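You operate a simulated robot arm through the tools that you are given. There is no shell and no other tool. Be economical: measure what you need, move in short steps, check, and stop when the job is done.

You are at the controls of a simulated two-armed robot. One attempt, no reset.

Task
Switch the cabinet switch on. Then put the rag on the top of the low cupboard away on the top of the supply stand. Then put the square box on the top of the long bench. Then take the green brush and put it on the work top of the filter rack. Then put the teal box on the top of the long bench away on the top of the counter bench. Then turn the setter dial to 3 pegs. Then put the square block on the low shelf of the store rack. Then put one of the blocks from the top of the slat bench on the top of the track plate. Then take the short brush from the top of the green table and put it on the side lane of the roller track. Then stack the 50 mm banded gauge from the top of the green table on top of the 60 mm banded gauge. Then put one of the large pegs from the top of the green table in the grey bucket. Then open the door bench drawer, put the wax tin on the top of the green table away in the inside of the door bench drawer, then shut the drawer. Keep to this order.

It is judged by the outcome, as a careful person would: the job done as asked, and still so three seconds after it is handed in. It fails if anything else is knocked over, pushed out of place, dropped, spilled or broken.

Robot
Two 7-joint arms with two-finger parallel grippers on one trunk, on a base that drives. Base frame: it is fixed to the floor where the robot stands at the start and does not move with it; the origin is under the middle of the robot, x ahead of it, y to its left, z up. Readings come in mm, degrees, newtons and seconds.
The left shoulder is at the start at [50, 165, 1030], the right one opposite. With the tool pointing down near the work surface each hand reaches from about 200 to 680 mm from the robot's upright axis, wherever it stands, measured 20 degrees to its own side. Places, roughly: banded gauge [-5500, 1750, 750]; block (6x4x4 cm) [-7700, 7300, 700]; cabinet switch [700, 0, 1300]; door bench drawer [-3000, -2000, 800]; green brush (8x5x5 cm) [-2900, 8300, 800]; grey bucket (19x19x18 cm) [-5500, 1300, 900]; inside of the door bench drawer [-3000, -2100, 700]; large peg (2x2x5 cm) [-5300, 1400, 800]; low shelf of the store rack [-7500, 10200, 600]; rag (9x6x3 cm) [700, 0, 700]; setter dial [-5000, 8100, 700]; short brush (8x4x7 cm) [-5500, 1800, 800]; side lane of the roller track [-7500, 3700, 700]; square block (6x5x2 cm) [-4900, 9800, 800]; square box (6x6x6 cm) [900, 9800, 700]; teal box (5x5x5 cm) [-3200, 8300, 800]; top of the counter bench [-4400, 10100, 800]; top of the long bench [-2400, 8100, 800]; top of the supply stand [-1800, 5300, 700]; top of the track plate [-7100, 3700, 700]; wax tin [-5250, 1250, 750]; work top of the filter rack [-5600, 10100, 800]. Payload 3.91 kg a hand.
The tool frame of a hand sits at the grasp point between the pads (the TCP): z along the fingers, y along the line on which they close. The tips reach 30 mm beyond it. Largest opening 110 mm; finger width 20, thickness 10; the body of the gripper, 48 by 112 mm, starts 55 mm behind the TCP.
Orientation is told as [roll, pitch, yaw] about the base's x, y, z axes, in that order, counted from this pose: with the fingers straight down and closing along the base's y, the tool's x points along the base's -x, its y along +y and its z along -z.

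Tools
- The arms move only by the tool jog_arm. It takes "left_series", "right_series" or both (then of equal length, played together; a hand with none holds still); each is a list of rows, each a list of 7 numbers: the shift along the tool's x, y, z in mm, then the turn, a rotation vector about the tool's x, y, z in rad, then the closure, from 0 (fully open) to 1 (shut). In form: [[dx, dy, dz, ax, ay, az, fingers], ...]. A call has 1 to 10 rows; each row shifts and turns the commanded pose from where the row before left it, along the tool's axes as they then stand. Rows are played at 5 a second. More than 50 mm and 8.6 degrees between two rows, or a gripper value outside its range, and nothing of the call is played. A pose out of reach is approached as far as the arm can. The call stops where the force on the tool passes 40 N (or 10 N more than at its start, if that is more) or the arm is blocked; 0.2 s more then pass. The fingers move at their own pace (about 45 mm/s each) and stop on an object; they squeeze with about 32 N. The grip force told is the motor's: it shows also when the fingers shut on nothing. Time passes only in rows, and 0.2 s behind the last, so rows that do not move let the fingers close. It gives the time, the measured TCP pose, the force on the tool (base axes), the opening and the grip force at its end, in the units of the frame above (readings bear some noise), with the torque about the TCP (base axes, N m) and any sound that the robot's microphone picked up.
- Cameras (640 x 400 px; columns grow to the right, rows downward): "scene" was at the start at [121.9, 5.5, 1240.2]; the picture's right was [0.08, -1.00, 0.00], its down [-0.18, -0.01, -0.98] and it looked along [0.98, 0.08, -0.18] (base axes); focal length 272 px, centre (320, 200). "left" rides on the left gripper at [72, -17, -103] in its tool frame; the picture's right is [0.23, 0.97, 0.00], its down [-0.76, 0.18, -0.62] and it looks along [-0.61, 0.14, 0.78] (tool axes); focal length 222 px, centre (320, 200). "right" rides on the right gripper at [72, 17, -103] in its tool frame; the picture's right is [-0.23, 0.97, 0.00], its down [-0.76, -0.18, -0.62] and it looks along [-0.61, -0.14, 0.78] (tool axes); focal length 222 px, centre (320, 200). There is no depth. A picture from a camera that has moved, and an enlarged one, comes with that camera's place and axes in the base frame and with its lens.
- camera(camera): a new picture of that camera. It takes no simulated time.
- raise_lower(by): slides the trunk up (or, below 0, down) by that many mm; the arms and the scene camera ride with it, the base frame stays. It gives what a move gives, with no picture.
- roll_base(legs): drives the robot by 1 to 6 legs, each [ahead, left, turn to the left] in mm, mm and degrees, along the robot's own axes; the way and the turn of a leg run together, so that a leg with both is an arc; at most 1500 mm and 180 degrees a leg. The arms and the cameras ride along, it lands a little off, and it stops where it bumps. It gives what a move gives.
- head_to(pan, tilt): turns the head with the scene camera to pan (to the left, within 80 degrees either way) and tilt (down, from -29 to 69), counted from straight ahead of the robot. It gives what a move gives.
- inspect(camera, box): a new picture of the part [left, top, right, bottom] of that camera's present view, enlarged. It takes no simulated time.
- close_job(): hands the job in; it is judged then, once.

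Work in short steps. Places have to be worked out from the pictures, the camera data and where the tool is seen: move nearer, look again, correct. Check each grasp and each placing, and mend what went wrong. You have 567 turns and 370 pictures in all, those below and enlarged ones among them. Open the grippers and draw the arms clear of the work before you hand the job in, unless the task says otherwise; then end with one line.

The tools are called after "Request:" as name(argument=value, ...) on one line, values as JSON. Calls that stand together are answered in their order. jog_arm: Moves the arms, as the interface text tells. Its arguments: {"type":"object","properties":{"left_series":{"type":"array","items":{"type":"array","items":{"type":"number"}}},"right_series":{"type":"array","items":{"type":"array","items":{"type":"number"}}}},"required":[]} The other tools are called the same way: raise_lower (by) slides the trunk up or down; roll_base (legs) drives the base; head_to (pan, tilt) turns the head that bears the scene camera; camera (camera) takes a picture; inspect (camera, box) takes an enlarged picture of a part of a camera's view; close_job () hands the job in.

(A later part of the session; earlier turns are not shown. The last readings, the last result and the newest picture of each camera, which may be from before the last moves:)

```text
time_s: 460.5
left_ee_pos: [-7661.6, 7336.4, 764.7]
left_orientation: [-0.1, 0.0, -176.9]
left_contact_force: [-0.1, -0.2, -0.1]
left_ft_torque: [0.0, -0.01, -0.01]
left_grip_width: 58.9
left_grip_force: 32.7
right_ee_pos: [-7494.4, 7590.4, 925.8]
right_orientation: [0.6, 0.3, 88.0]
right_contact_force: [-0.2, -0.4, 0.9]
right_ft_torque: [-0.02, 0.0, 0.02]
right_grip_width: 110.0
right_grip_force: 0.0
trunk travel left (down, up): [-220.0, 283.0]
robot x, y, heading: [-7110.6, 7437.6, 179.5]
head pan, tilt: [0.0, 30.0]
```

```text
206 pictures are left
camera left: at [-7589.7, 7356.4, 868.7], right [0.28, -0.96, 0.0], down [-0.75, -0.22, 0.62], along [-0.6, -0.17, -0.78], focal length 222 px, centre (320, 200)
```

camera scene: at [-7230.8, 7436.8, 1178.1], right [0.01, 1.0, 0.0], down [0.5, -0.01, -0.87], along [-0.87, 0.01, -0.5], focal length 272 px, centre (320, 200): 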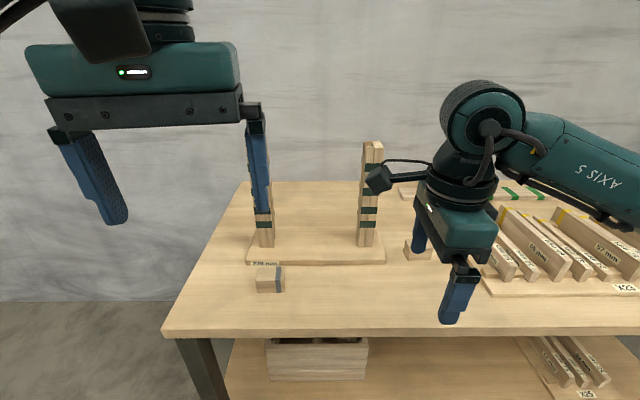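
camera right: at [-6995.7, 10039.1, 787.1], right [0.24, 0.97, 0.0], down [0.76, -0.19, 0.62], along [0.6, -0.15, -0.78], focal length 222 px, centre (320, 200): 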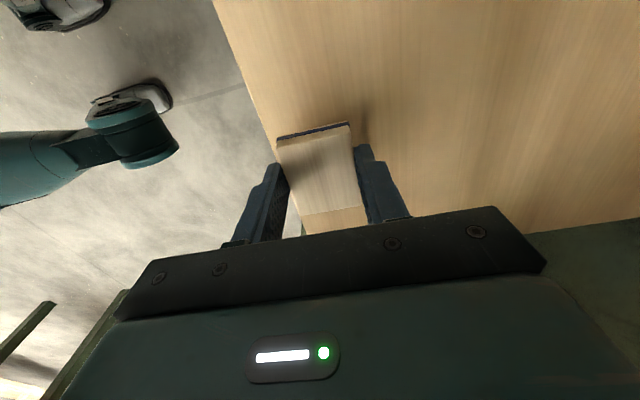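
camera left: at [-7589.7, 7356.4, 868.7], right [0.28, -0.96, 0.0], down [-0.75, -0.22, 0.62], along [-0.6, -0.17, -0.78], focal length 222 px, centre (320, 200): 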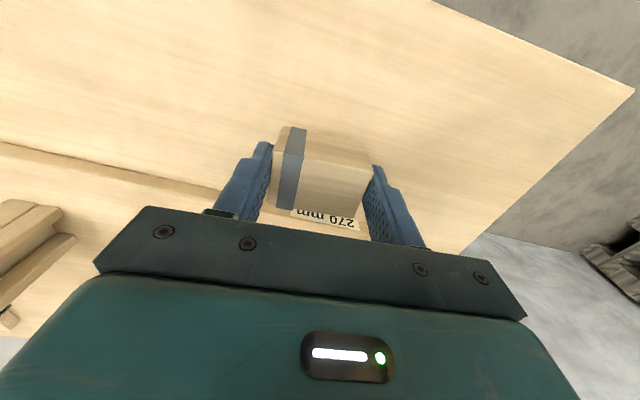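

Block gripped at 59 mm. Lifting, drawing back, and turning toward −y to look for the way to the track plate.

Request:
jog_arm(left_series=[[0, 0, -15, 0, 0, 0, 1], [0, 0, -20, 0, 0, 0, 1], [0, 0, -20, 0, 0, 0, 1], [0, 0, -20, 0, 0, 0, 1], [0, 0, -20, 0, 0, 0, 1], [0, 0, -20, 0, 0, 0, 1], [10, 0, -15, 0, 0, 0, 1], [20, 0, 0, 0, 0, 0, 1], [20, 0, 0, 0, 0, 0, 1], [15, 0, 0, 0, 0, 0, 1]])

Request:
roll_base(legs=[[-350, 0, 0], [0, 0, 91]])

Request:
head_to(pan=-15, tilt=15)

Request:
camera(camera="scene")

```text
time_s: 462.7
left_ee_pos: [-7595.8, 7339.0, 895.7]
left_orientation: [-0.1, -0.1, -177.0]
left_contact_force: [0.3, -0.3, -0.6]
left_ft_torque: [0.0, 0.0, 0.02]
left_grip_width: 58.9
left_grip_force: 32.0
right_ee_pos: [-7493.8, 7590.9, 926.5]
right_orientation: [0.5, 0.3, 87.9]
right_contact_force: [1.0, 0.5, 0.0]
right_ft_torque: [0.02, 0.01, 0.01]
right_grip_width: 110.1
right_grip_force: 0.0
trunk travel left (down, up): [-220.0, 283.0]
robot x, y, heading: [-7113.8, 7439.6, 179.6]
head pan, tilt: [0.0, 30.0]
```

```text
time_s: 468.9
left_ee_pos: [-6643.1, 6952.4, 897.1]
left_orientation: [-0.2, 0.0, -84.8]
left_contact_force: [0.4, 0.0, -1.5]
left_ft_torque: [-0.01, -0.01, 0.02]
left_grip_width: 59.1
left_grip_force: 32.0
right_ee_pos: [-6898.7, 7045.5, 926.0]
right_orientation: [0.4, 0.4, -179.9]
right_contact_force: [0.6, 0.7, 0.4]
right_ft_torque: [0.0, 0.0, -0.03]
right_grip_width: 110.1
right_grip_force: 0.0
trunk travel left (down, up): [-220.0, 283.0]
robot x, y, heading: [-6762.8, 7437.3, -88.4]
head pan, tilt: [0.0, 30.0]
```

```text
time_s: 469.7
left_ee_pos: [-6644.0, 6951.5, 896.1]
left_orientation: [-0.2, -0.1, -84.7]
left_contact_force: [0.6, 0.0, -0.3]
left_ft_torque: [0.03, 0.0, 0.02]
left_grip_width: 59.3
left_grip_force: 32.2
right_ee_pos: [-6898.8, 7046.3, 926.3]
right_orientation: [0.5, 0.4, -179.9]
right_contact_force: [-0.2, 0.0, -0.8]
right_ft_torque: [0.01, -0.01, 0.02]
right_grip_width: 109.7
right_grip_force: 0.1
trunk travel left (down, up): [-220.0, 283.0]
robot x, y, heading: [-6758.5, 7431.2, -88.6]
head pan, tilt: [-15.0, 15.0]
```

```text
205 pictures are left
camera scene: at [-6781.5, 7311.8, 1202.3], right [-0.97, 0.23, 0.0], down [0.06, 0.25, -0.97], along [-0.22, -0.94, -0.26], focal length 272 px, centre (320, 200)
```

scene: 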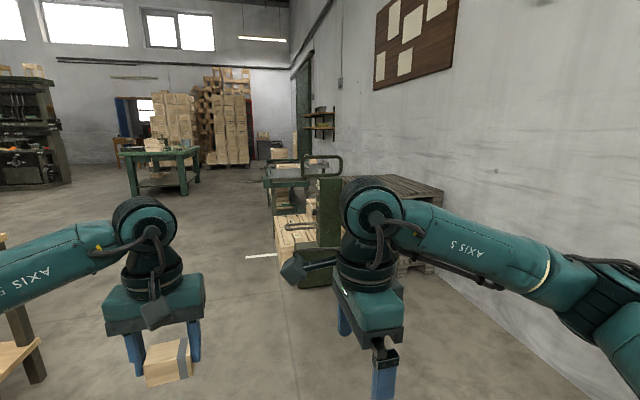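

The roller track bench is beyond the hoist. I'll drive ahead along x≈-6600 and look again.

Request:
roll_base(legs=[[0, 130, 0], [900, 0, 0]])

Request:
camera(camera="scene")

Request:
head_to(pan=35, tilt=15)

Request:
camera(camera="scene")

```text
time_s: 475.8
left_ee_pos: [-6491.0, 6062.2, 895.8]
left_orientation: [-0.2, -0.1, -84.8]
left_contact_force: [-0.3, 0.0, -1.4]
left_ft_torque: [-0.01, 0.0, -0.01]
left_grip_width: 58.8
left_grip_force: 32.4
right_ee_pos: [-6744.8, 6155.3, 926.3]
right_orientation: [0.4, 0.5, -179.8]
right_contact_force: [-0.5, -0.5, -0.6]
right_ft_torque: [-0.03, 0.01, -0.01]
right_grip_width: 110.0
right_grip_force: 0.1
trunk travel left (down, up): [-220.0, 283.0]
robot x, y, heading: [-6609.2, 6544.1, -88.6]
head pan, tilt: [-15.0, 15.0]
```

```text
204 pictures are left
camera scene: at [-6627.5, 6422.6, 1202.3], right [-0.97, 0.23, 0.0], down [0.06, 0.25, -0.97], along [-0.23, -0.94, -0.26], focal length 272 px, centre (320, 200)
```

scene: 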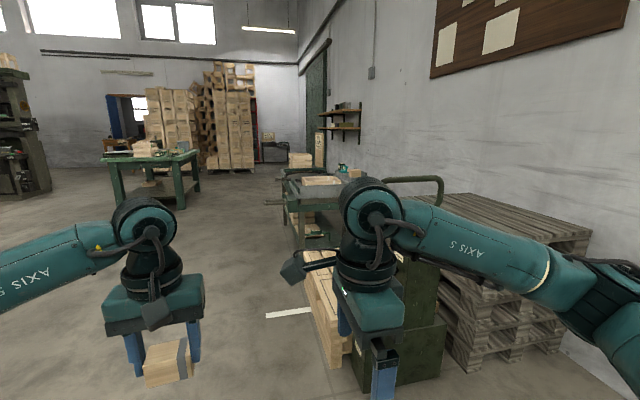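

```text
time_s: 477.0
left_ee_pos: [-6490.1, 6062.6, 895.8]
left_orientation: [-0.2, 0.0, -84.8]
left_contact_force: [-0.2, 0.1, -1.6]
left_ft_torque: [0.0, 0.0, 0.04]
left_grip_width: 58.7
left_grip_force: 32.2
right_ee_pos: [-6744.9, 6156.0, 924.5]
right_orientation: [0.5, 0.5, -179.9]
right_contact_force: [0.3, -0.3, 0.2]
right_ft_torque: [0.01, 0.01, -0.03]
right_grip_width: 109.9
right_grip_force: 0.2
trunk travel left (down, up): [-220.0, 283.0]
robot x, y, heading: [-6604.5, 6542.8, -88.6]
head pan, tilt: [35.0, 15.0]
```

```text
203 pictures are left
camera scene: at [-6550.2, 6438.4, 1202.3], right [-0.8, -0.59, 0.0], down [-0.15, 0.21, -0.97], along [0.57, -0.78, -0.26], focal length 272 px, centre (320, 200)
```

scene: 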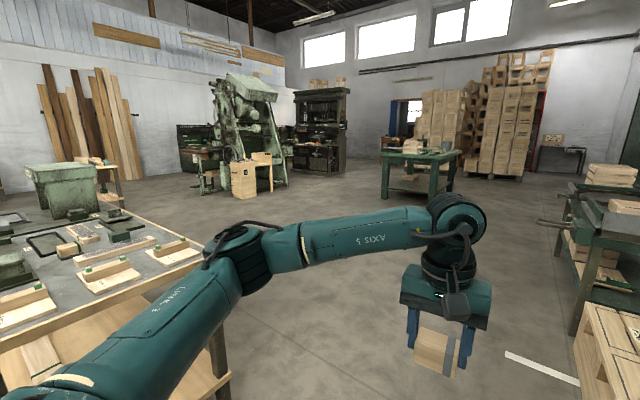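

Open floor ahead; crates/hoist stay at x<-6920. Driving along x≈-6420 to y≈3700 and turning to face −x.

Request:
roll_base(legs=[[0, 200, 0], [1450, 0, 0], [1400, 0, 0], [0, 0, -91]])

Request:
head_to(pan=0, tilt=28)

Request:
camera(camera="scene")

```text
time_s: 496.5
left_ee_pos: [-6833.1, 3604.5, 895.7]
left_orientation: [-0.2, 0.1, -175.9]
left_contact_force: [-0.4, -0.1, -0.2]
left_ft_torque: [-0.02, 0.01, -0.01]
left_grip_width: 58.8
left_grip_force: 31.8
right_ee_pos: [-6734.0, 3858.1, 925.4]
right_orientation: [0.5, 0.4, 88.9]
right_contact_force: [0.2, -0.6, -0.7]
right_ft_torque: [-0.01, 0.01, 0.02]
right_grip_width: 109.8
right_grip_force: 0.1
trunk travel left (down, up): [-220.0, 283.0]
robot x, y, heading: [-6345.6, 3711.2, -179.5]
head pan, tilt: [35.0, 15.0]
```

```text
time_s: 497.5
left_ee_pos: [-6832.1, 3604.6, 896.1]
left_orientation: [-0.2, 0.0, -175.9]
left_contact_force: [0.9, -0.6, -0.3]
left_ft_torque: [-0.01, 0.01, 0.01]
left_grip_width: 58.8
left_grip_force: 32.1
right_ee_pos: [-6734.4, 3857.6, 926.4]
right_orientation: [0.6, 0.5, 89.0]
right_contact_force: [0.0, 0.0, 0.4]
right_ft_torque: [0.02, -0.01, 0.03]
right_grip_width: 109.9
right_grip_force: 0.0
trunk travel left (down, up): [-220.0, 283.0]
robot x, y, heading: [-6349.9, 3713.1, -179.4]
head pan, tilt: [0.0, 28.0]
```

```text
202 pictures are left
camera scene: at [-6469.9, 3709.4, 1181.3], right [-0.01, 1.0, 0.0], down [0.47, 0.0, -0.88], along [-0.88, -0.01, -0.47], focal length 272 px, centre (320, 200)
```

scene: 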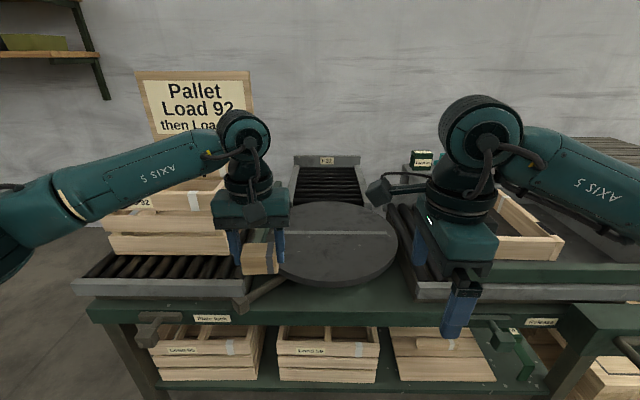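

The round turntable (≈[-7096,3745]) is the track plate. Shifting so the left hand with the block comes above its near half.

Request:
roll_base(legs=[[0, -110, 0], [200, 0, 0]])

Request:
camera(camera="scene")

Request:
camera(camera="left")

```text
time_s: 500.4
left_ee_pos: [-7033.9, 3714.9, 896.2]
left_orientation: [-0.2, 0.0, -175.8]
left_contact_force: [-1.1, 0.9, -0.8]
left_ft_torque: [0.01, -0.02, -0.03]
left_grip_width: 59.1
left_grip_force: 32.0
right_ee_pos: [-6935.5, 3968.7, 926.7]
right_orientation: [0.5, 0.4, 89.0]
right_contact_force: [-0.5, 0.3, -0.1]
right_ft_torque: [-0.01, -0.03, 0.0]
right_grip_width: 110.1
right_grip_force: 0.1
trunk travel left (down, up): [-220.0, 283.0]
robot x, y, heading: [-6546.0, 3821.5, -179.8]
head pan, tilt: [0.0, 28.0]
```

```text
201 pictures are left
camera scene: at [-6670.4, 3818.4, 1181.3], right [-0.01, 1.0, 0.0], down [0.47, 0.0, -0.88], along [-0.88, -0.01, -0.47], focal length 272 px, centre (320, 200)
```

scene: 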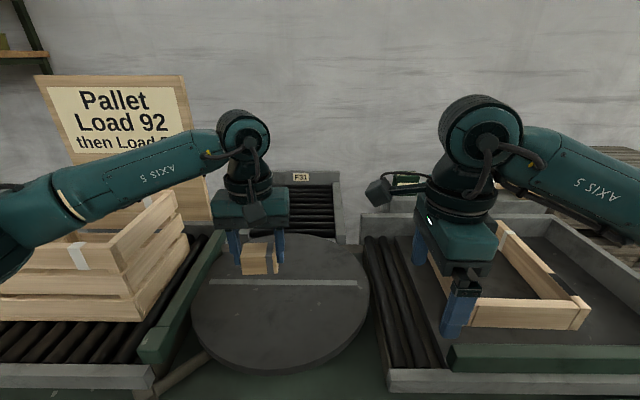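

```text
200 pictures are left
camera left: at [-6962.3, 3736.5, 998.8], right [0.3, -0.95, 0.0], down [-0.75, -0.23, 0.62], along [-0.59, -0.18, -0.78], focal length 222 px, centre (320, 200)
```

left: 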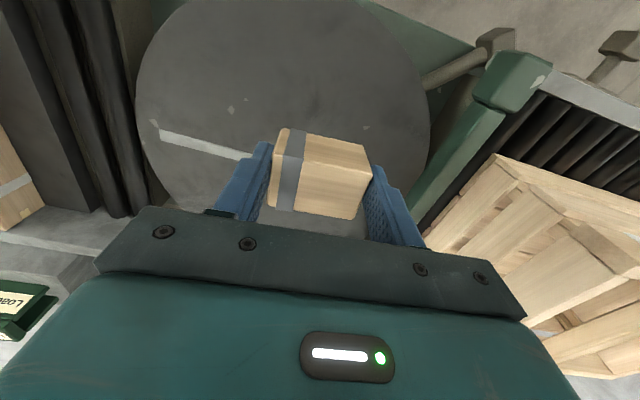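

Moving 50 mm further toward the plate centre, then lowering.

Request:
jog_arm(left_series=[[-25, 0, 0, 0, 0, 0, 1], [-25, 0, 0, 0, 0, 0, 1], [0, 0, 30, 0, 0, 0, 1], [0, 0, 30, 0, 0, 0, 1], [0, 0, 30, 0, 0, 0, 1], [0, 0, 20, 0, 0, 0, 1]])

Request:
camera(camera="scene")

```text
time_s: 501.8
left_ee_pos: [-7083.6, 3711.1, 784.5]
left_orientation: [-0.3, 0.0, -176.0]
left_contact_force: [0.4, 0.8, 0.1]
left_ft_torque: [0.0, 0.0, -0.04]
left_grip_width: 59.0
left_grip_force: 32.0
right_ee_pos: [-6935.1, 3967.7, 925.8]
right_orientation: [0.5, 0.4, 89.1]
right_contact_force: [0.4, 0.5, -0.1]
right_ft_torque: [0.02, 0.01, 0.04]
right_grip_width: 109.9
right_grip_force: 0.0
trunk travel left (down, up): [-220.0, 283.0]
robot x, y, heading: [-6545.9, 3822.3, -179.7]
head pan, tilt: [0.0, 28.0]
```

```text
199 pictures are left
camera scene: at [-6670.3, 3818.4, 1181.3], right [-0.01, 1.0, 0.0], down [0.47, 0.0, -0.88], along [-0.88, -0.01, -0.47], focal length 272 px, centre (320, 200)
```

scene: 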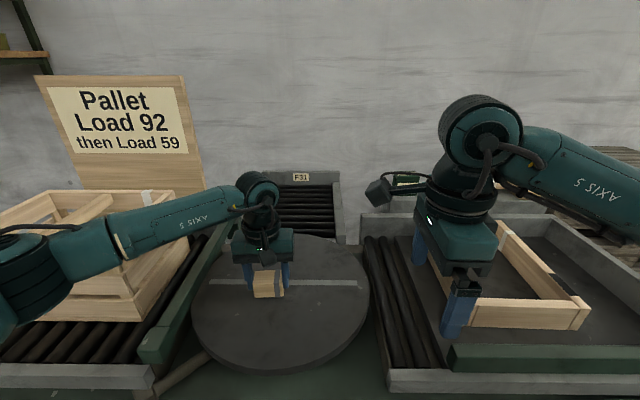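

Over the plate. Lowering to contact.

Request:
jog_arm(left_series=[[0, 0, 10, 0, 0, 0, 1], [0, 0, 6, 0, 0, 0, 1], [0, 0, 5, 0, 0, 0, 1], [0, 0, 4, 0, 0, 0, 1], [0, 0, 4, 0, 0, 0, 1], [0, 0, 3, 0, 0, 0, 1], [0, 0, 3, 0, 0, 0, 1], [0, 0, 3, 0, 0, 0, 1], [0, 0, 3, 0, 0, 0, 1]])

Request:
inspect(camera="scene", box=[180, 200, 380, 390])

```text
time_s: 503.1
left_ee_pos: [-7085.7, 3712.0, 765.0]
left_orientation: [-0.6, -0.7, -175.9]
left_contact_force: [2.9, -1.2, 13.8]
left_ft_torque: [-0.09, -0.24, -0.05]
left_grip_width: 59.0
left_grip_force: 32.0
right_ee_pos: [-6933.7, 3967.4, 925.7]
right_orientation: [0.7, 0.4, 89.0]
right_contact_force: [-0.2, 0.4, -0.2]
right_ft_torque: [0.0, 0.01, 0.0]
right_grip_width: 110.0
right_grip_force: 0.1
trunk travel left (down, up): [-220.0, 283.0]
robot x, y, heading: [-6549.0, 3820.8, -179.6]
head pan, tilt: [0.0, 28.0]
stopped in row 6 (left hand): the force on the tool passed its limit at 42 N (the readings are from after the stop); the commanded pose is now the measured one
```

```text
2.11 times, centred on (280, 295) of scene
camera zoom: at [-6669.0, 3818.5, 1181.2], right [-0.01, 1.0, 0.0], down [0.47, 0.0, -0.88], along [-0.88, -0.01, -0.47], focal length 573 px, centre (404, 0)
```

zoom: 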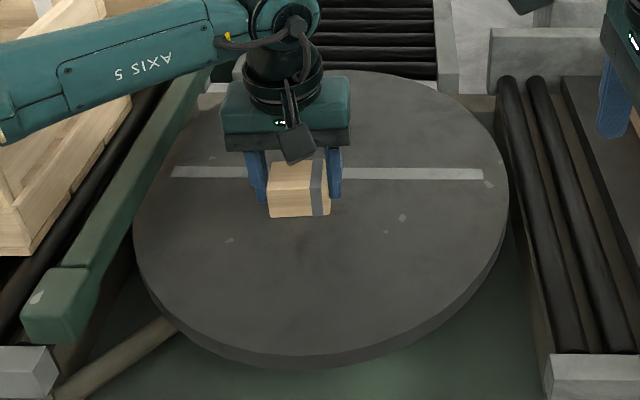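

Block on the plate (top ≈728). Releasing and rising.

Request:
jog_arm(left_series=[[0, 0, 0, 0, 0, 0, 0.32], [0, 0, 0, 0, 0, 0, 0.32], [0, 0, -8, 0, 0, 0, 0.32], [0, 0, -20, 0, 0, 0, 0.32], [0, 0, -40, 0, 0, 0, 0.2], [0, 0, -45, 0, 0, 0, 0], [0, 0, -45, 0, 0, 0, 0], [30, 0, 0, 0, 0, 0, 0], [40, 0, 0, 0, 0, 0, 0]])

Request:
camera(camera="scene")

```text
time_s: 505.1
left_ee_pos: [-7014.6, 3714.8, 919.1]
left_orientation: [-0.6, -0.5, -175.8]
left_contact_force: [0.6, -0.3, 0.2]
left_ft_torque: [-0.01, 0.03, 0.0]
left_grip_width: 109.9
left_grip_force: 0.2
right_ee_pos: [-6935.4, 3967.3, 926.7]
right_orientation: [0.5, 0.5, 89.0]
right_contact_force: [0.1, 0.3, 1.2]
right_ft_torque: [0.03, 0.02, 0.0]
right_grip_width: 109.9
right_grip_force: 0.1
trunk travel left (down, up): [-220.0, 283.0]
robot x, y, heading: [-6545.0, 3822.3, -179.3]
head pan, tilt: [0.0, 28.0]
```

```text
197 pictures are left
camera scene: at [-6670.1, 3818.3, 1181.4], right [-0.01, 1.0, 0.0], down [0.47, 0.0, -0.88], along [-0.88, -0.01, -0.47], focal length 272 px, centre (320, 200)
```

scene: 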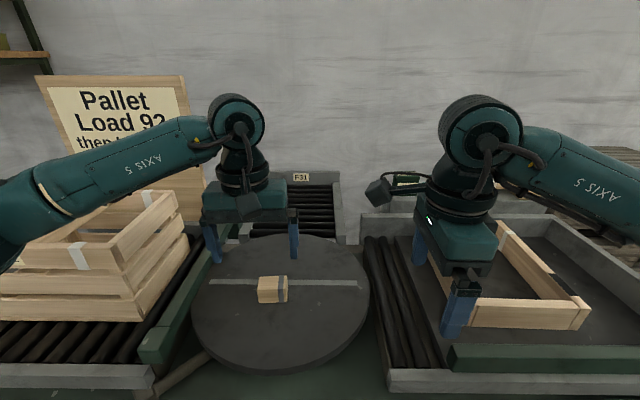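

Block placed. While here I'll test how close the base can get for the later side-lane placing.

Request:
jog_arm(left_series=[[40, 0, -30, 0, 0, 0, 0], [40, 0, -30, 0, 0, 0, 0]])

Request:
roll_base(legs=[[60, 0, 0]])

Request:
inspect(camera="scene", box=[200, 150, 380, 270])

```text
time_s: 505.6
left_ee_pos: [-6933.8, 3719.8, 980.3]
left_orientation: [-0.3, -0.4, -175.8]
left_contact_force: [-0.7, -0.4, -0.5]
left_ft_torque: [0.02, 0.01, -0.01]
left_grip_width: 110.0
left_grip_force: 0.0
right_ee_pos: [-6935.8, 3967.3, 925.8]
right_orientation: [0.5, 0.4, 89.0]
right_contact_force: [0.3, -0.7, -0.4]
right_ft_torque: [0.01, -0.03, 0.0]
right_grip_width: 109.8
right_grip_force: 0.1
trunk travel left (down, up): [-220.0, 283.0]
robot x, y, heading: [-6548.5, 3822.0, -179.5]
head pan, tilt: [0.0, 28.0]
```

```text
time_s: 506.6
left_ee_pos: [-6995.0, 3718.8, 977.2]
left_orientation: [-0.6, -0.4, -175.8]
left_contact_force: [-0.2, 1.4, 0.2]
left_ft_torque: [0.0, 0.01, 0.02]
left_grip_width: 109.8
left_grip_force: 0.0
right_ee_pos: [-6994.2, 3966.8, 924.7]
right_orientation: [0.6, 0.4, 88.9]
right_contact_force: [-0.2, 0.6, 1.0]
right_ft_torque: [0.03, 0.0, -0.01]
right_grip_width: 110.1
right_grip_force: 0.0
trunk travel left (down, up): [-220.0, 283.0]
robot x, y, heading: [-6609.6, 3822.8, -179.6]
head pan, tilt: [0.0, 28.0]
```

```text
3.33 times, centred on (290, 210) of scene
camera zoom: at [-6729.8, 3817.9, 1181.2], right [-0.01, 1.0, 0.0], down [0.47, 0.0, -0.88], along [-0.88, -0.01, -0.47], focal length 907 px, centre (420, 167)
```

zoom: 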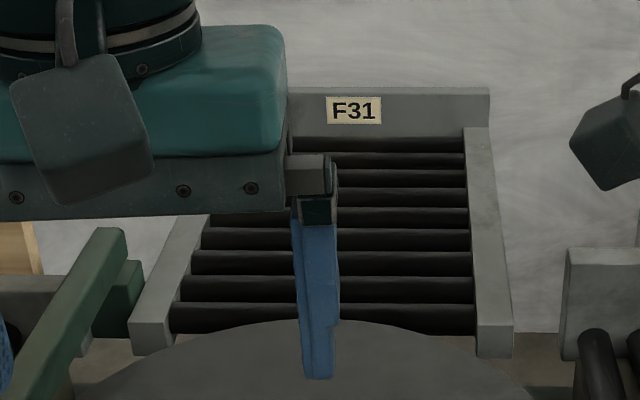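

The base goes closer fine, and the lane's first rollers are at x≈-7320…-7400; I'll need a forward-tilted grasp for that. Now to the green table: backing off and turning toward it.

Request:
roll_base(legs=[[-450, 0, 0], [0, 0, 90], [0, 750, 0], [800, 0, 0]])

Request:
head_to(pan=0, tilt=25)

Request:
camera(camera="scene")

```text
time_s: 523.7
left_ee_pos: [-5259.3, 2665.2, 978.1]
left_orientation: [-0.5, -0.5, -83.9]
left_contact_force: [-0.1, 0.4, 0.2]
left_ft_torque: [0.03, -0.01, 0.01]
left_grip_width: 110.0
left_grip_force: 0.1
right_ee_pos: [-5506.8, 2656.3, 926.3]
right_orientation: [0.5, 0.5, -179.1]
right_contact_force: [0.0, -0.5, -0.7]
right_ft_torque: [0.04, -0.02, 0.02]
right_grip_width: 110.0
right_grip_force: 0.0
trunk travel left (down, up): [-220.0, 283.0]
robot x, y, heading: [-5375.5, 3045.7, -87.8]
head pan, tilt: [0.0, 28.0]
```

```text
time_s: 524.4
left_ee_pos: [-5259.4, 2664.1, 978.7]
left_orientation: [-0.5, -0.5, -84.1]
left_contact_force: [-0.3, 0.6, 0.0]
left_ft_torque: [0.0, 0.02, -0.03]
left_grip_width: 110.1
left_grip_force: 0.2
right_ee_pos: [-5506.2, 2656.4, 925.6]
right_orientation: [0.5, 0.4, -179.1]
right_contact_force: [-0.3, 0.2, 0.0]
right_ft_torque: [0.0, -0.04, 0.0]
right_grip_width: 109.8
right_grip_force: 0.1
trunk travel left (down, up): [-220.0, 283.0]
robot x, y, heading: [-5372.7, 3049.8, -87.9]
head pan, tilt: [0.0, 25.0]
```

```text
195 pictures are left
camera scene: at [-5368.6, 2923.0, 1186.1], right [-1.0, -0.04, 0.0], down [-0.02, 0.42, -0.91], along [0.04, -0.91, -0.42], focal length 272 px, centre (320, 200)
```

scene: 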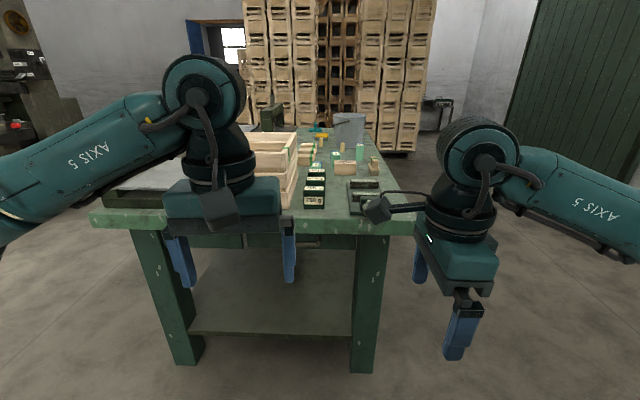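

The green table is ahead. Zooming on its top.

Request:
inspect(camera="scene", box=[270, 90, 430, 240])

```text
2.67 times, centred on (350, 165) of scene
camera zoom: at [-5368.6, 2923.0, 1186.1], right [-1.0, -0.04, 0.0], down [-0.02, 0.42, -0.91], along [0.04, -0.91, -0.42], focal length 725 px, centre (240, 293)
```

zoom: 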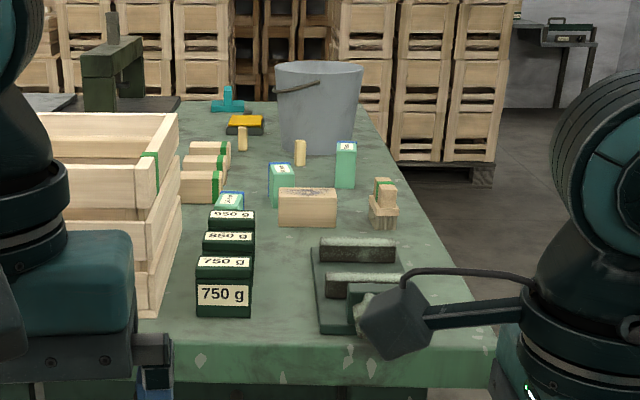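

The short brush (wooden, upright) is near the west edge. I'll approach from the west side: strafing right, driving ahead and turning to heading 0.

Request:
roll_base(legs=[[0, -850, 0], [1300, 0, 0], [0, 0, 88]])

Request:
head_to(pan=0, tilt=30)

Request:
camera(camera="scene")

```text
time_s: 542.0
left_ee_pos: [-5787.1, 1812.2, 979.0]
left_orientation: [-0.5, -0.5, 3.2]
left_contact_force: [-0.1, -0.1, 0.6]
left_ft_torque: [0.03, 0.02, 0.01]
left_grip_width: 109.8
left_grip_force: 0.1
right_ee_pos: [-5790.8, 1565.0, 926.5]
right_orientation: [0.6, 0.4, -92.0]
right_contact_force: [0.5, 0.5, -0.5]
right_ft_torque: [0.0, 0.01, -0.02]
right_grip_width: 110.1
right_grip_force: 0.1
trunk travel left (down, up): [-220.0, 283.0]
robot x, y, heading: [-6172.6, 1714.9, -0.5]
head pan, tilt: [0.0, 25.0]
```

```text
time_s: 542.7
left_ee_pos: [-5785.7, 1812.8, 979.1]
left_orientation: [-0.5, -0.5, 3.2]
left_contact_force: [-0.1, 0.8, 0.9]
left_ft_torque: [0.02, 0.0, 0.02]
left_grip_width: 110.2
left_grip_force: 0.0
right_ee_pos: [-5790.9, 1563.6, 927.3]
right_orientation: [0.5, 0.4, -92.0]
right_contact_force: [-0.4, 0.2, -0.5]
right_ft_torque: [0.02, 0.01, -0.06]
right_grip_width: 109.9
right_grip_force: 0.1
trunk travel left (down, up): [-220.0, 283.0]
robot x, y, heading: [-6174.4, 1715.7, -0.3]
head pan, tilt: [0.0, 30.0]
```

```text
193 pictures are left
camera scene: at [-6054.3, 1713.5, 1178.2], right [-0.01, -1.0, 0.0], down [-0.5, 0.0, -0.87], along [0.87, -0.01, -0.5], focal length 272 px, centre (320, 200)
```

scene: 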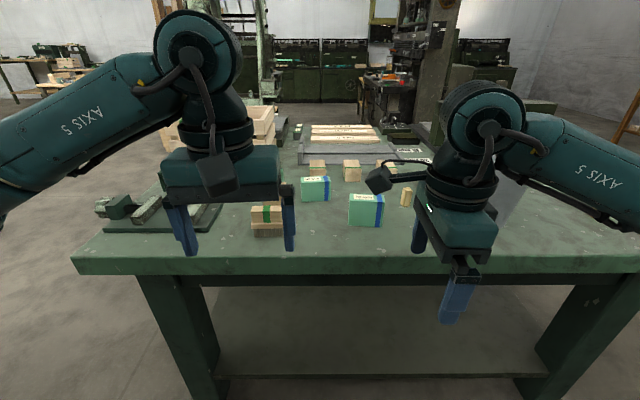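

Request:
inspect(camera="scene", box=[230, 120, 450, 270])

Request:
camera(camera="left")

Request:
camera(camera="right")

```text
2.67 times, centred on (340, 195) of scene
camera zoom: at [-6054.3, 1713.5, 1178.2], right [-0.01, -1.0, 0.0], down [-0.5, 0.0, -0.87], along [0.87, -0.01, -0.5], focal length 725 px, centre (267, 213)
```

zoom: 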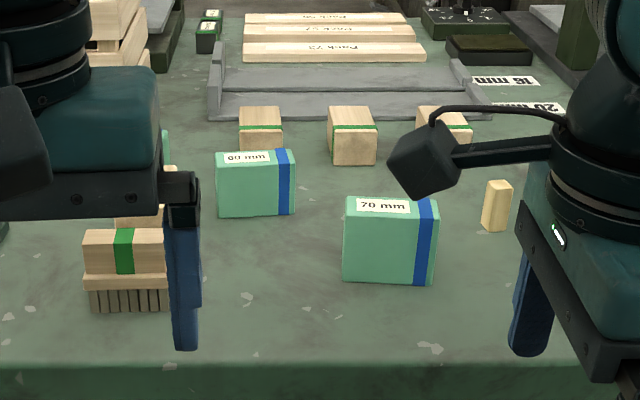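

```text
191 pictures are left
camera left: at [-5859.2, 1792.7, 1081.5], right [-0.28, 0.96, -0.01], down [0.75, 0.22, 0.63], along [0.6, 0.17, -0.78], focal length 222 px, centre (320, 200)
```

left: 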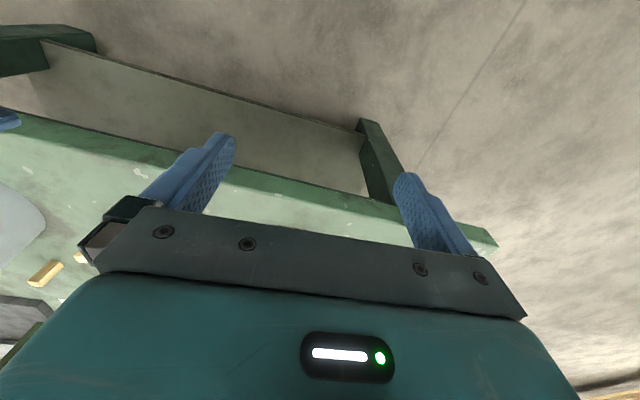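

```text
190 pictures are left
camera right: at [-5773.3, 1635.9, 1030.4], right [0.97, -0.26, 0.01], down [-0.21, -0.76, 0.62], along [-0.15, -0.6, -0.79], focal length 222 px, centre (320, 200)
```

right: 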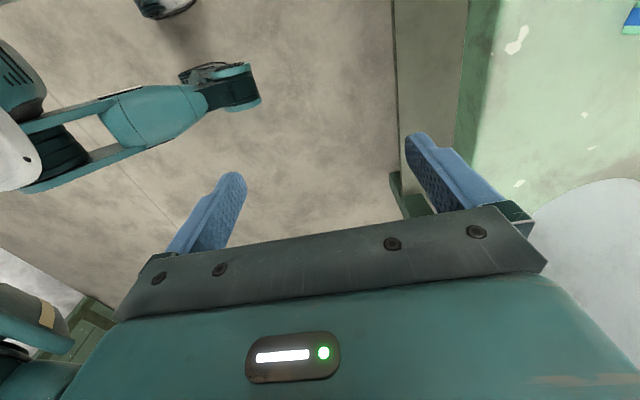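

By two views the brush is at ≈(-5547,1827,832), table top ≈795, north edge y≈2214, west edge x≈-5625. For the lane I need a forward-tilted grip with the brush's long axis along my forward direction, so I'll pick it from the north side with the left hand.

Request:
roll_base(legs=[[0, 950, 0], [460, 0, 0], [0, 0, -90]])

Request:
head_to(pan=12, tilt=32)

Request:
camera(camera="scene")

```text
time_s: 557.6
left_ee_pos: [-5607.0, 2278.9, 978.5]
left_orientation: [-0.3, -0.5, -86.3]
left_contact_force: [0.1, 1.1, -0.4]
left_ft_torque: [0.01, 0.0, -0.02]
left_grip_width: 110.0
left_grip_force: 0.2
right_ee_pos: [-5855.4, 2279.6, 926.4]
right_orientation: [0.5, 0.3, 178.6]
right_contact_force: [-0.3, -0.1, 0.8]
right_ft_torque: [0.0, -0.01, -0.03]
right_grip_width: 110.0
right_grip_force: 0.1
trunk travel left (down, up): [-220.0, 283.0]
robot x, y, heading: [-5709.0, 2666.6, -89.9]
head pan, tilt: [0.0, 30.0]
```

```text
time_s: 558.3
left_ee_pos: [-5607.4, 2277.8, 979.2]
left_orientation: [-0.5, -0.6, -86.3]
left_contact_force: [-0.4, 0.3, -0.1]
left_ft_torque: [-0.03, 0.0, 0.02]
left_grip_width: 110.0
left_grip_force: 0.1
right_ee_pos: [-5855.2, 2280.5, 926.2]
right_orientation: [0.5, 0.4, 178.7]
right_contact_force: [-0.3, -0.5, -0.5]
right_ft_torque: [0.02, 0.0, -0.03]
right_grip_width: 110.0
right_grip_force: 0.2
trunk travel left (down, up): [-220.0, 283.0]
robot x, y, heading: [-5707.5, 2665.6, -90.2]
head pan, tilt: [12.0, 32.0]
```

```text
189 pictures are left
camera scene: at [-5688.1, 2545.8, 1175.0], right [-0.98, -0.21, 0.0], down [-0.11, 0.52, -0.85], along [0.18, -0.83, -0.53], focal length 272 px, centre (320, 200)
```

scene: 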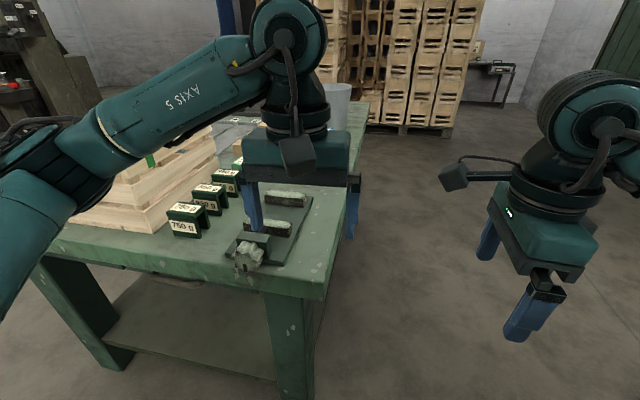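

Driving 170 mm closer, then tilting the left hand 25° forward.

Request:
roll_base(legs=[[165, 0, 0]])

Request:
jog_arm(left_series=[[0, 0, 0, 0, -0.145, 0, 0], [0, 0, 0, 0, -0.145, 0, 0], [0, 0, 0, 0, -0.146, 0, 0]])

Request:
camera(camera="left")

Request:
camera(camera="scene")

```text
time_s: 559.8
left_ee_pos: [-5606.5, 2114.1, 979.4]
left_orientation: [-0.5, -0.4, -86.2]
left_contact_force: [-0.5, 0.9, -0.2]
left_ft_torque: [-0.03, 0.0, 0.01]
left_grip_width: 110.0
left_grip_force: 0.0
right_ee_pos: [-5854.5, 2116.9, 926.3]
right_orientation: [0.6, 0.4, 178.6]
right_contact_force: [0.5, 0.4, 0.2]
right_ft_torque: [0.0, -0.01, 0.03]
right_grip_width: 109.8
right_grip_force: 0.1
trunk travel left (down, up): [-220.0, 283.0]
robot x, y, heading: [-5706.4, 2501.2, -89.8]
head pan, tilt: [12.0, 32.0]
```

```text
time_s: 560.5
left_ee_pos: [-5608.3, 2114.6, 978.6]
left_orientation: [-0.5, -25.6, -86.0]
left_contact_force: [0.4, 0.0, 0.0]
left_ft_torque: [-0.03, -0.02, 0.04]
left_grip_width: 110.0
left_grip_force: 0.1
right_ee_pos: [-5854.6, 2115.4, 926.2]
right_orientation: [0.5, 0.4, 178.6]
right_contact_force: [-0.1, 0.0, 0.2]
right_ft_torque: [0.01, 0.0, 0.01]
right_grip_width: 110.0
right_grip_force: 0.1
trunk travel left (down, up): [-220.0, 283.0]
robot x, y, heading: [-5705.7, 2501.0, -89.9]
head pan, tilt: [12.0, 32.0]
```

```text
188 pictures are left
camera left: at [-5630.4, 2223.5, 1040.8], right [0.96, 0.27, -0.11], down [0.21, -0.4, 0.89], along [0.2, -0.87, -0.44], focal length 222 px, centre (320, 200)
```

left: 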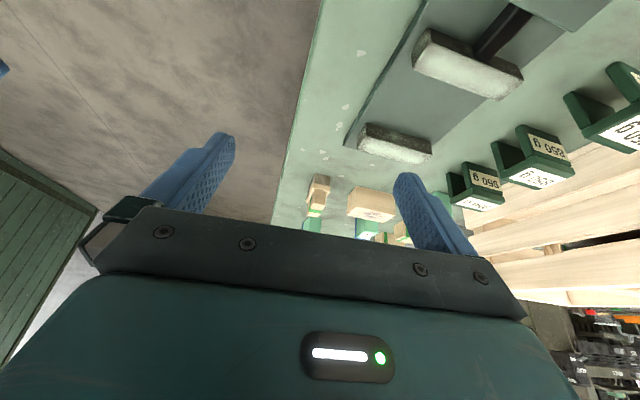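

```text
187 pictures are left
camera scene: at [-5687.8, 2381.5, 1175.0], right [-0.98, -0.21, 0.0], down [-0.11, 0.52, -0.85], along [0.18, -0.83, -0.53], focal length 272 px, centre (320, 200)
```

scene: 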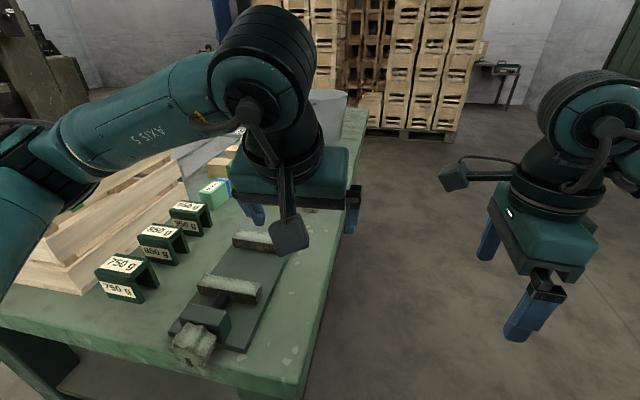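

Brush seen end-on at ≈(-5550,1835). Correcting yaw and moving the tilted hand to a pre-grasp point, with fingers at ~75 mm.

Request:
jog_arm(left_series=[[0, 0, 0, 0.03, 0, 0.063, 0.3], [-32.7, 10, 26.7, 0, 0, 0, 0.3], [-32.7, 10, 26.7, 0, 0, 0, 0.3], [-32.7, 10, 26.7, 0, 0, 0, 0.3], [-32.7, 10, 26.7, 0, 0, 0, 0.3], [-32.7, 10, 26.7, 0, 0, 0, 0.3], [-32.7, 10, 26.7, 0, 0, 0, 0.3]])

Request:
camera(camera="left")

Request:
camera(camera="scene")

```text
time_s: 562.1
left_ee_pos: [-5548.1, 1867.7, 917.2]
left_orientation: [-0.5, -25.5, -90.1]
left_contact_force: [0.1, 0.1, -0.1]
left_ft_torque: [0.01, 0.01, -0.03]
left_grip_width: 76.7
left_grip_force: 0.0
right_ee_pos: [-5855.3, 2116.6, 926.3]
right_orientation: [0.4, 0.4, 178.6]
right_contact_force: [0.7, -0.8, 0.8]
right_ft_torque: [0.01, -0.02, -0.01]
right_grip_width: 110.1
right_grip_force: 0.2
trunk travel left (down, up): [-220.0, 283.0]
robot x, y, heading: [-5707.6, 2499.1, -90.3]
head pan, tilt: [12.0, 32.0]
```

```text
186 pictures are left
camera left: at [-5564.5, 1977.7, 980.4], right [0.97, 0.2, -0.1], down [0.18, -0.42, 0.89], along [0.13, -0.89, -0.45], focal length 222 px, centre (320, 200)
```

left: 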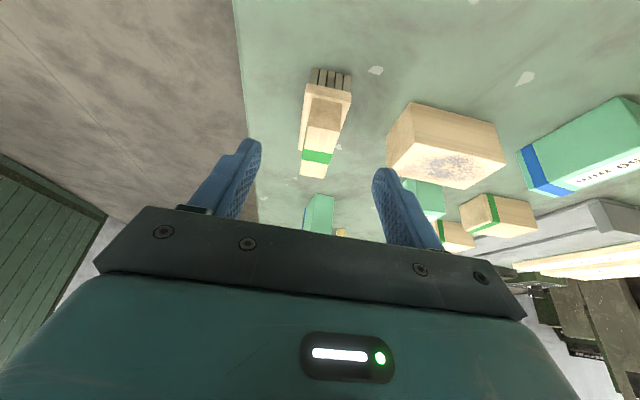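

```text
185 pictures are left
camera scene: at [-5687.8, 2381.3, 1175.0], right [-0.98, -0.21, 0.0], down [-0.11, 0.52, -0.85], along [0.18, -0.83, -0.53], focal length 272 px, centre (320, 200)
```

scene: 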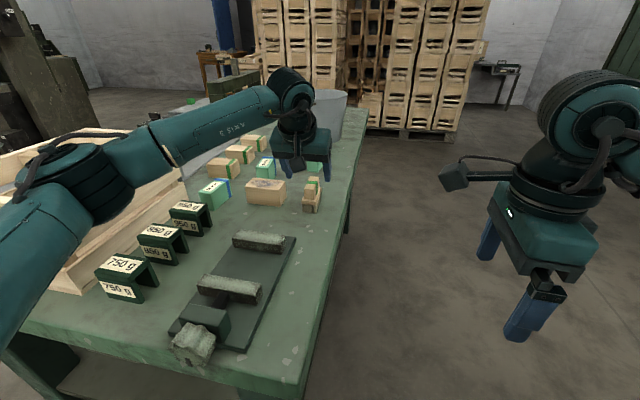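

Brush band (centre) at ≈(-5549,1823), top ≈865. Advancing along the tilted approach to grip the handle.

Request:
jog_arm(left_series=[[-4.8, -1, 24.5, 0, 0, 0, 0.3], [-4.8, 0, 24.5, 0, 0, 0, 0.3], [-4.8, 0, 24.5, 0, 0, 0, 0.3]])

Request:
camera(camera="left")

Request:
inspect(camera="scene", box=[240, 90, 380, 240])

```text
time_s: 563.0
left_ee_pos: [-5550.1, 1823.3, 856.5]
left_orientation: [-0.4, -25.4, -90.0]
left_contact_force: [0.3, 0.5, -0.7]
left_ft_torque: [-0.02, -0.01, -0.01]
left_grip_width: 77.1
left_grip_force: 0.1
right_ee_pos: [-5854.8, 2114.4, 926.6]
right_orientation: [0.4, 0.4, 178.6]
right_contact_force: [0.0, 0.1, 0.7]
right_ft_torque: [0.03, -0.01, 0.01]
right_grip_width: 110.1
right_grip_force: 0.0
trunk travel left (down, up): [-220.0, 283.0]
robot x, y, heading: [-5703.0, 2499.0, -89.8]
head pan, tilt: [12.0, 32.0]
```

```text
184 pictures are left
camera left: at [-5566.2, 1933.8, 918.6], right [0.97, 0.2, -0.11], down [0.18, -0.42, 0.89], along [0.13, -0.89, -0.45], focal length 222 px, centre (320, 200)
```

left: 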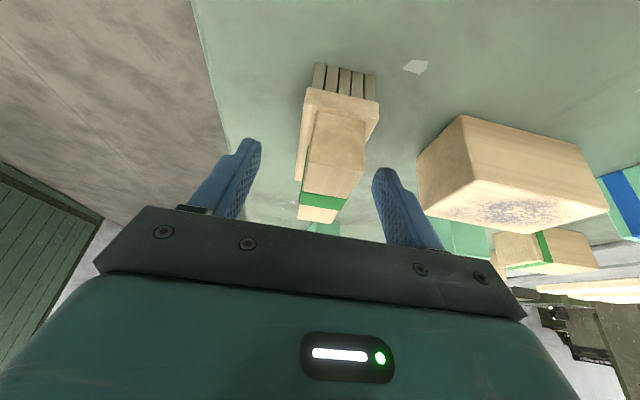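

```text
2.67 times, centred on (310, 165) of scene
camera zoom: at [-5687.8, 2381.3, 1175.0], right [-0.98, -0.21, 0.0], down [-0.11, 0.52, -0.85], along [0.18, -0.83, -0.53], focal length 725 px, centre (347, 293)
```

zoom: 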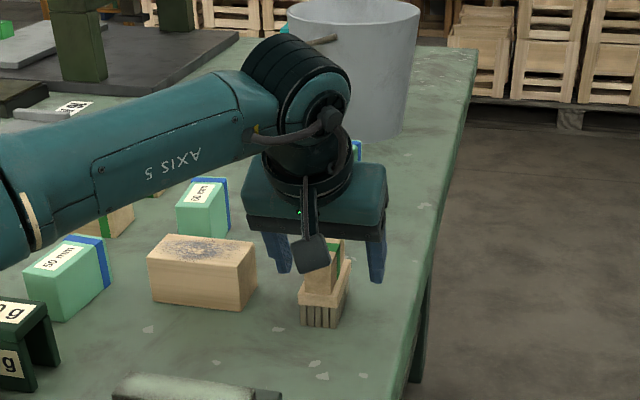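

The band sits right between the fingers. Closing and lifting slowly.

Request:
jog_arm(left_series=[[0, 2, 0, 0, 0, 0, 1], [0, 0, 0, 0, 0, 0, 1], [0, 0, 0, 0, 0, 0, 1], [0, 0, 0, 0, 0, 0, 1], [0, 0, 0, 0, 0, 0, 1], [1.3, 0, -2.7, 0, 0, 0, 1], [2.2, 0, -4.5, 0, 0, 0, 1], [4.3, 0, -9, 0, 0, 0, 1], [6.5, 0, -13.5, 0, 0, 0, 1]])

Request:
camera(camera="left")

Request:
inspect(camera="scene", box=[240, 90, 380, 240])

```text
time_s: 565.0
left_ee_pos: [-5547.1, 1849.7, 875.7]
left_orientation: [-0.5, -25.5, -90.1]
left_contact_force: [-0.4, 0.4, -0.9]
left_ft_torque: [0.0, 0.01, 0.02]
left_grip_width: 35.3
left_grip_force: 32.6
right_ee_pos: [-5855.2, 2115.8, 924.8]
right_orientation: [0.5, 0.5, 178.6]
right_contact_force: [-0.5, 1.2, -0.7]
right_ft_torque: [-0.02, 0.0, -0.03]
right_grip_width: 110.0
right_grip_force: 0.1
trunk travel left (down, up): [-220.0, 283.0]
robot x, y, heading: [-5707.4, 2501.6, -90.0]
head pan, tilt: [12.0, 32.0]
```

```text
182 pictures are left
camera left: at [-5563.6, 1959.6, 940.3], right [0.97, 0.2, -0.1], down [0.18, -0.42, 0.89], along [0.13, -0.88, -0.45], focal length 222 px, centre (320, 200)
```

left: 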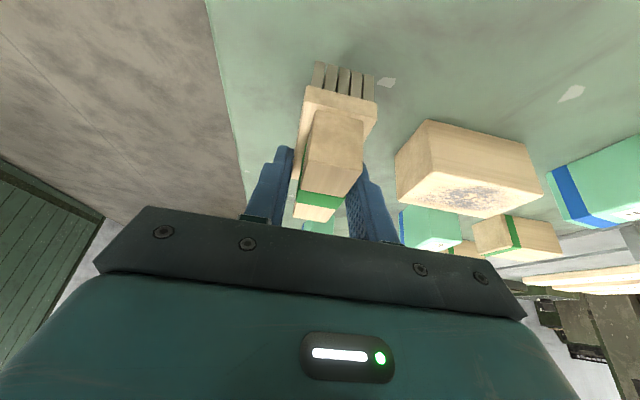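

```text
2.67 times, centred on (310, 165) of scene
camera zoom: at [-5687.8, 2381.4, 1175.0], right [-0.98, -0.21, 0.0], down [-0.11, 0.52, -0.85], along [0.18, -0.83, -0.53], focal length 725 px, centre (347, 293)
```

zoom: 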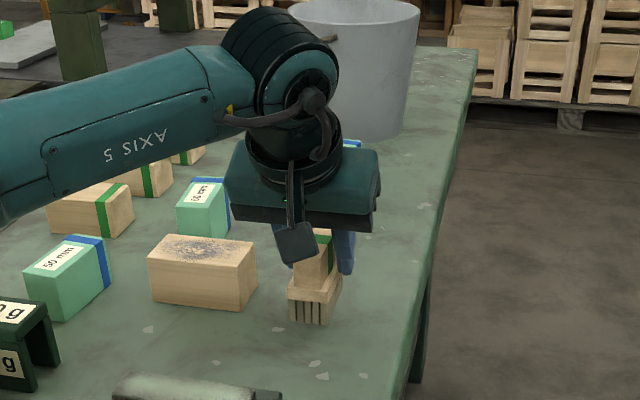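

Held. Lifting straight up ~110 mm.

Request:
jog_arm(left_series=[[-6.5, 0, -13.5, 0, 0, 0, 1], [-6.5, 0, -13.5, 0, 0, 0, 1], [-6.5, 0, -13.5, 0, 0, 0, 1], [-8.6, 0, -18, 0, 0, 0, 1], [-8.6, 0, -18, 0, 0, 0, 1], [-8.6, 0, -18, 0, 0, 0, 1]])

Request:
roll_base(legs=[[-500, 0, 0], [0, 0, -90]])

Request:
head_to(pan=0, tilt=20)

Request:
camera(camera="scene")

```text
time_s: 566.4
left_ee_pos: [-5546.4, 1847.7, 983.0]
left_orientation: [-0.6, -25.6, -90.1]
left_contact_force: [-0.3, 0.2, -1.0]
left_ft_torque: [0.04, 0.0, -0.01]
left_grip_width: 35.2
left_grip_force: 32.1
right_ee_pos: [-5853.5, 2115.0, 926.7]
right_orientation: [0.5, 0.4, 178.5]
right_contact_force: [0.0, 1.0, -0.3]
right_ft_torque: [-0.02, 0.03, 0.0]
right_grip_width: 110.2
right_grip_force: 0.1
trunk travel left (down, up): [-220.0, 283.0]
robot x, y, heading: [-5707.6, 2503.2, -89.8]
head pan, tilt: [12.0, 32.0]
```

```text
time_s: 573.1
left_ee_pos: [-6357.5, 2837.6, 983.1]
left_orientation: [-0.5, -25.4, -179.5]
left_contact_force: [0.8, 0.0, -0.8]
left_ft_torque: [-0.02, 0.01, 0.02]
left_grip_width: 35.1
left_grip_force: 31.9
right_ee_pos: [-6093.1, 3147.1, 926.0]
right_orientation: [0.5, 0.3, 89.1]
right_contact_force: [0.2, -0.8, -0.8]
right_ft_torque: [0.01, 0.0, -0.01]
right_grip_width: 110.0
right_grip_force: 0.1
trunk travel left (down, up): [-220.0, 283.0]
robot x, y, heading: [-5709.3, 3000.2, -179.3]
head pan, tilt: [12.0, 32.0]
```

```text
time_s: 573.9
left_ee_pos: [-6356.6, 2838.8, 983.7]
left_orientation: [-0.6, -25.6, -179.5]
left_contact_force: [0.3, 1.0, -0.8]
left_ft_torque: [0.0, 0.0, 0.03]
left_grip_width: 35.1
left_grip_force: 31.7
right_ee_pos: [-6093.2, 3147.0, 927.0]
right_orientation: [0.4, 0.3, 89.1]
right_contact_force: [0.0, -0.4, 0.0]
right_ft_torque: [0.02, -0.03, -0.03]
right_grip_width: 110.2
right_grip_force: 0.0
trunk travel left (down, up): [-220.0, 283.0]
robot x, y, heading: [-5705.6, 2999.2, -179.3]
head pan, tilt: [0.0, 20.0]
```

```text
180 pictures are left
camera scene: at [-5830.1, 2999.2, 1194.1], right [-0.01, 1.0, 0.0], down [0.34, 0.0, -0.94], along [-0.94, -0.01, -0.34], focal length 272 px, centre (320, 200)
```

scene: 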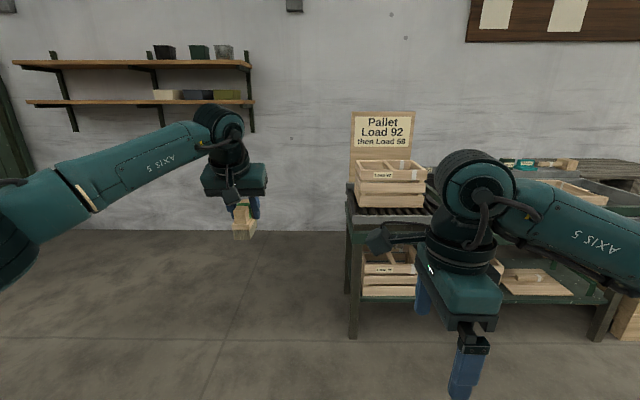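

Strafing right to line up with the lane (y≈3718 for the left hand), then driving ahead.

Request:
roll_base(legs=[[0, -880, 0], [850, 0, 0]])

Request:
head_to(pan=5, tilt=28)

Request:
camera(camera="scene")

Request:
camera(camera="left")

```text
time_s: 586.1
left_ee_pos: [-7215.0, 3713.9, 983.1]
left_orientation: [-0.4, -25.5, -179.3]
left_contact_force: [0.1, 0.1, -1.8]
left_ft_torque: [0.01, -0.02, 0.02]
left_grip_width: 34.8
left_grip_force: 32.2
right_ee_pos: [-6951.3, 4024.0, 925.9]
right_orientation: [0.5, 0.4, 89.3]
right_contact_force: [0.8, -0.1, -1.1]
right_ft_torque: [0.01, 0.03, -0.01]
right_grip_width: 109.7
right_grip_force: 0.0
trunk travel left (down, up): [-220.0, 283.0]
robot x, y, heading: [-6567.5, 3879.7, -179.3]
head pan, tilt: [0.0, 20.0]
```

```text
time_s: 586.8
left_ee_pos: [-7215.0, 3711.9, 983.8]
left_orientation: [-0.4, -25.5, -179.4]
left_contact_force: [-0.2, 0.2, -1.7]
left_ft_torque: [-0.03, 0.01, 0.02]
left_grip_width: 35.1
left_grip_force: 31.8
right_ee_pos: [-6950.3, 4024.9, 926.5]
right_orientation: [0.5, 0.4, 89.4]
right_contact_force: [0.0, 0.5, -0.1]
right_ft_torque: [-0.01, -0.01, 0.03]
right_grip_width: 109.9
right_grip_force: 0.1
trunk travel left (down, up): [-220.0, 283.0]
robot x, y, heading: [-6566.9, 3882.1, -179.3]
head pan, tilt: [5.0, 28.0]
```

```text
179 pictures are left
camera scene: at [-6685.3, 3868.8, 1181.4], right [-0.1, 0.99, 0.0], down [0.47, 0.05, -0.88], along [-0.88, -0.09, -0.47], focal length 272 px, centre (320, 200)
```

scene: 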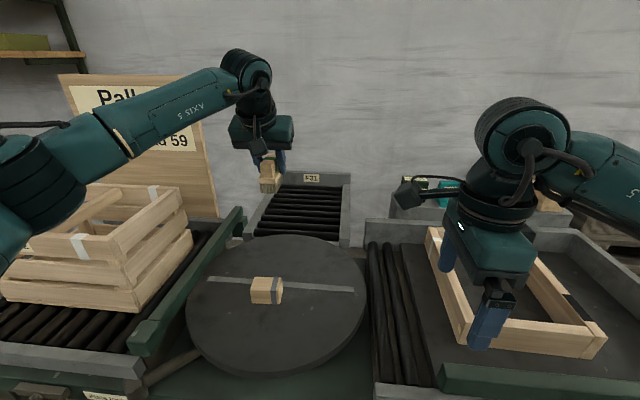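

```text
178 pictures are left
camera left: at [-7104.9, 3730.6, 1045.6], right [0.21, -0.97, -0.11], down [-0.42, -0.19, 0.89], along [-0.88, -0.14, -0.45], focal length 222 px, centre (320, 200)
```

left: 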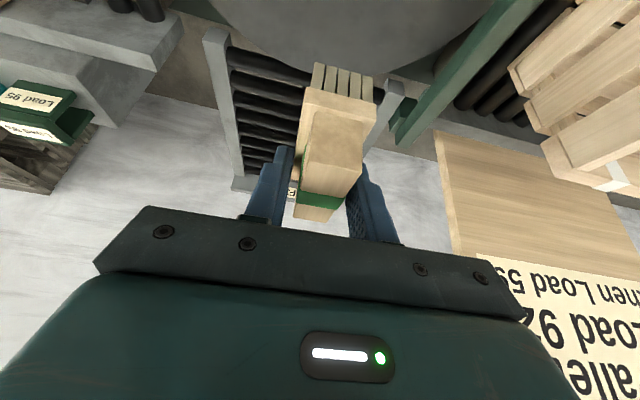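

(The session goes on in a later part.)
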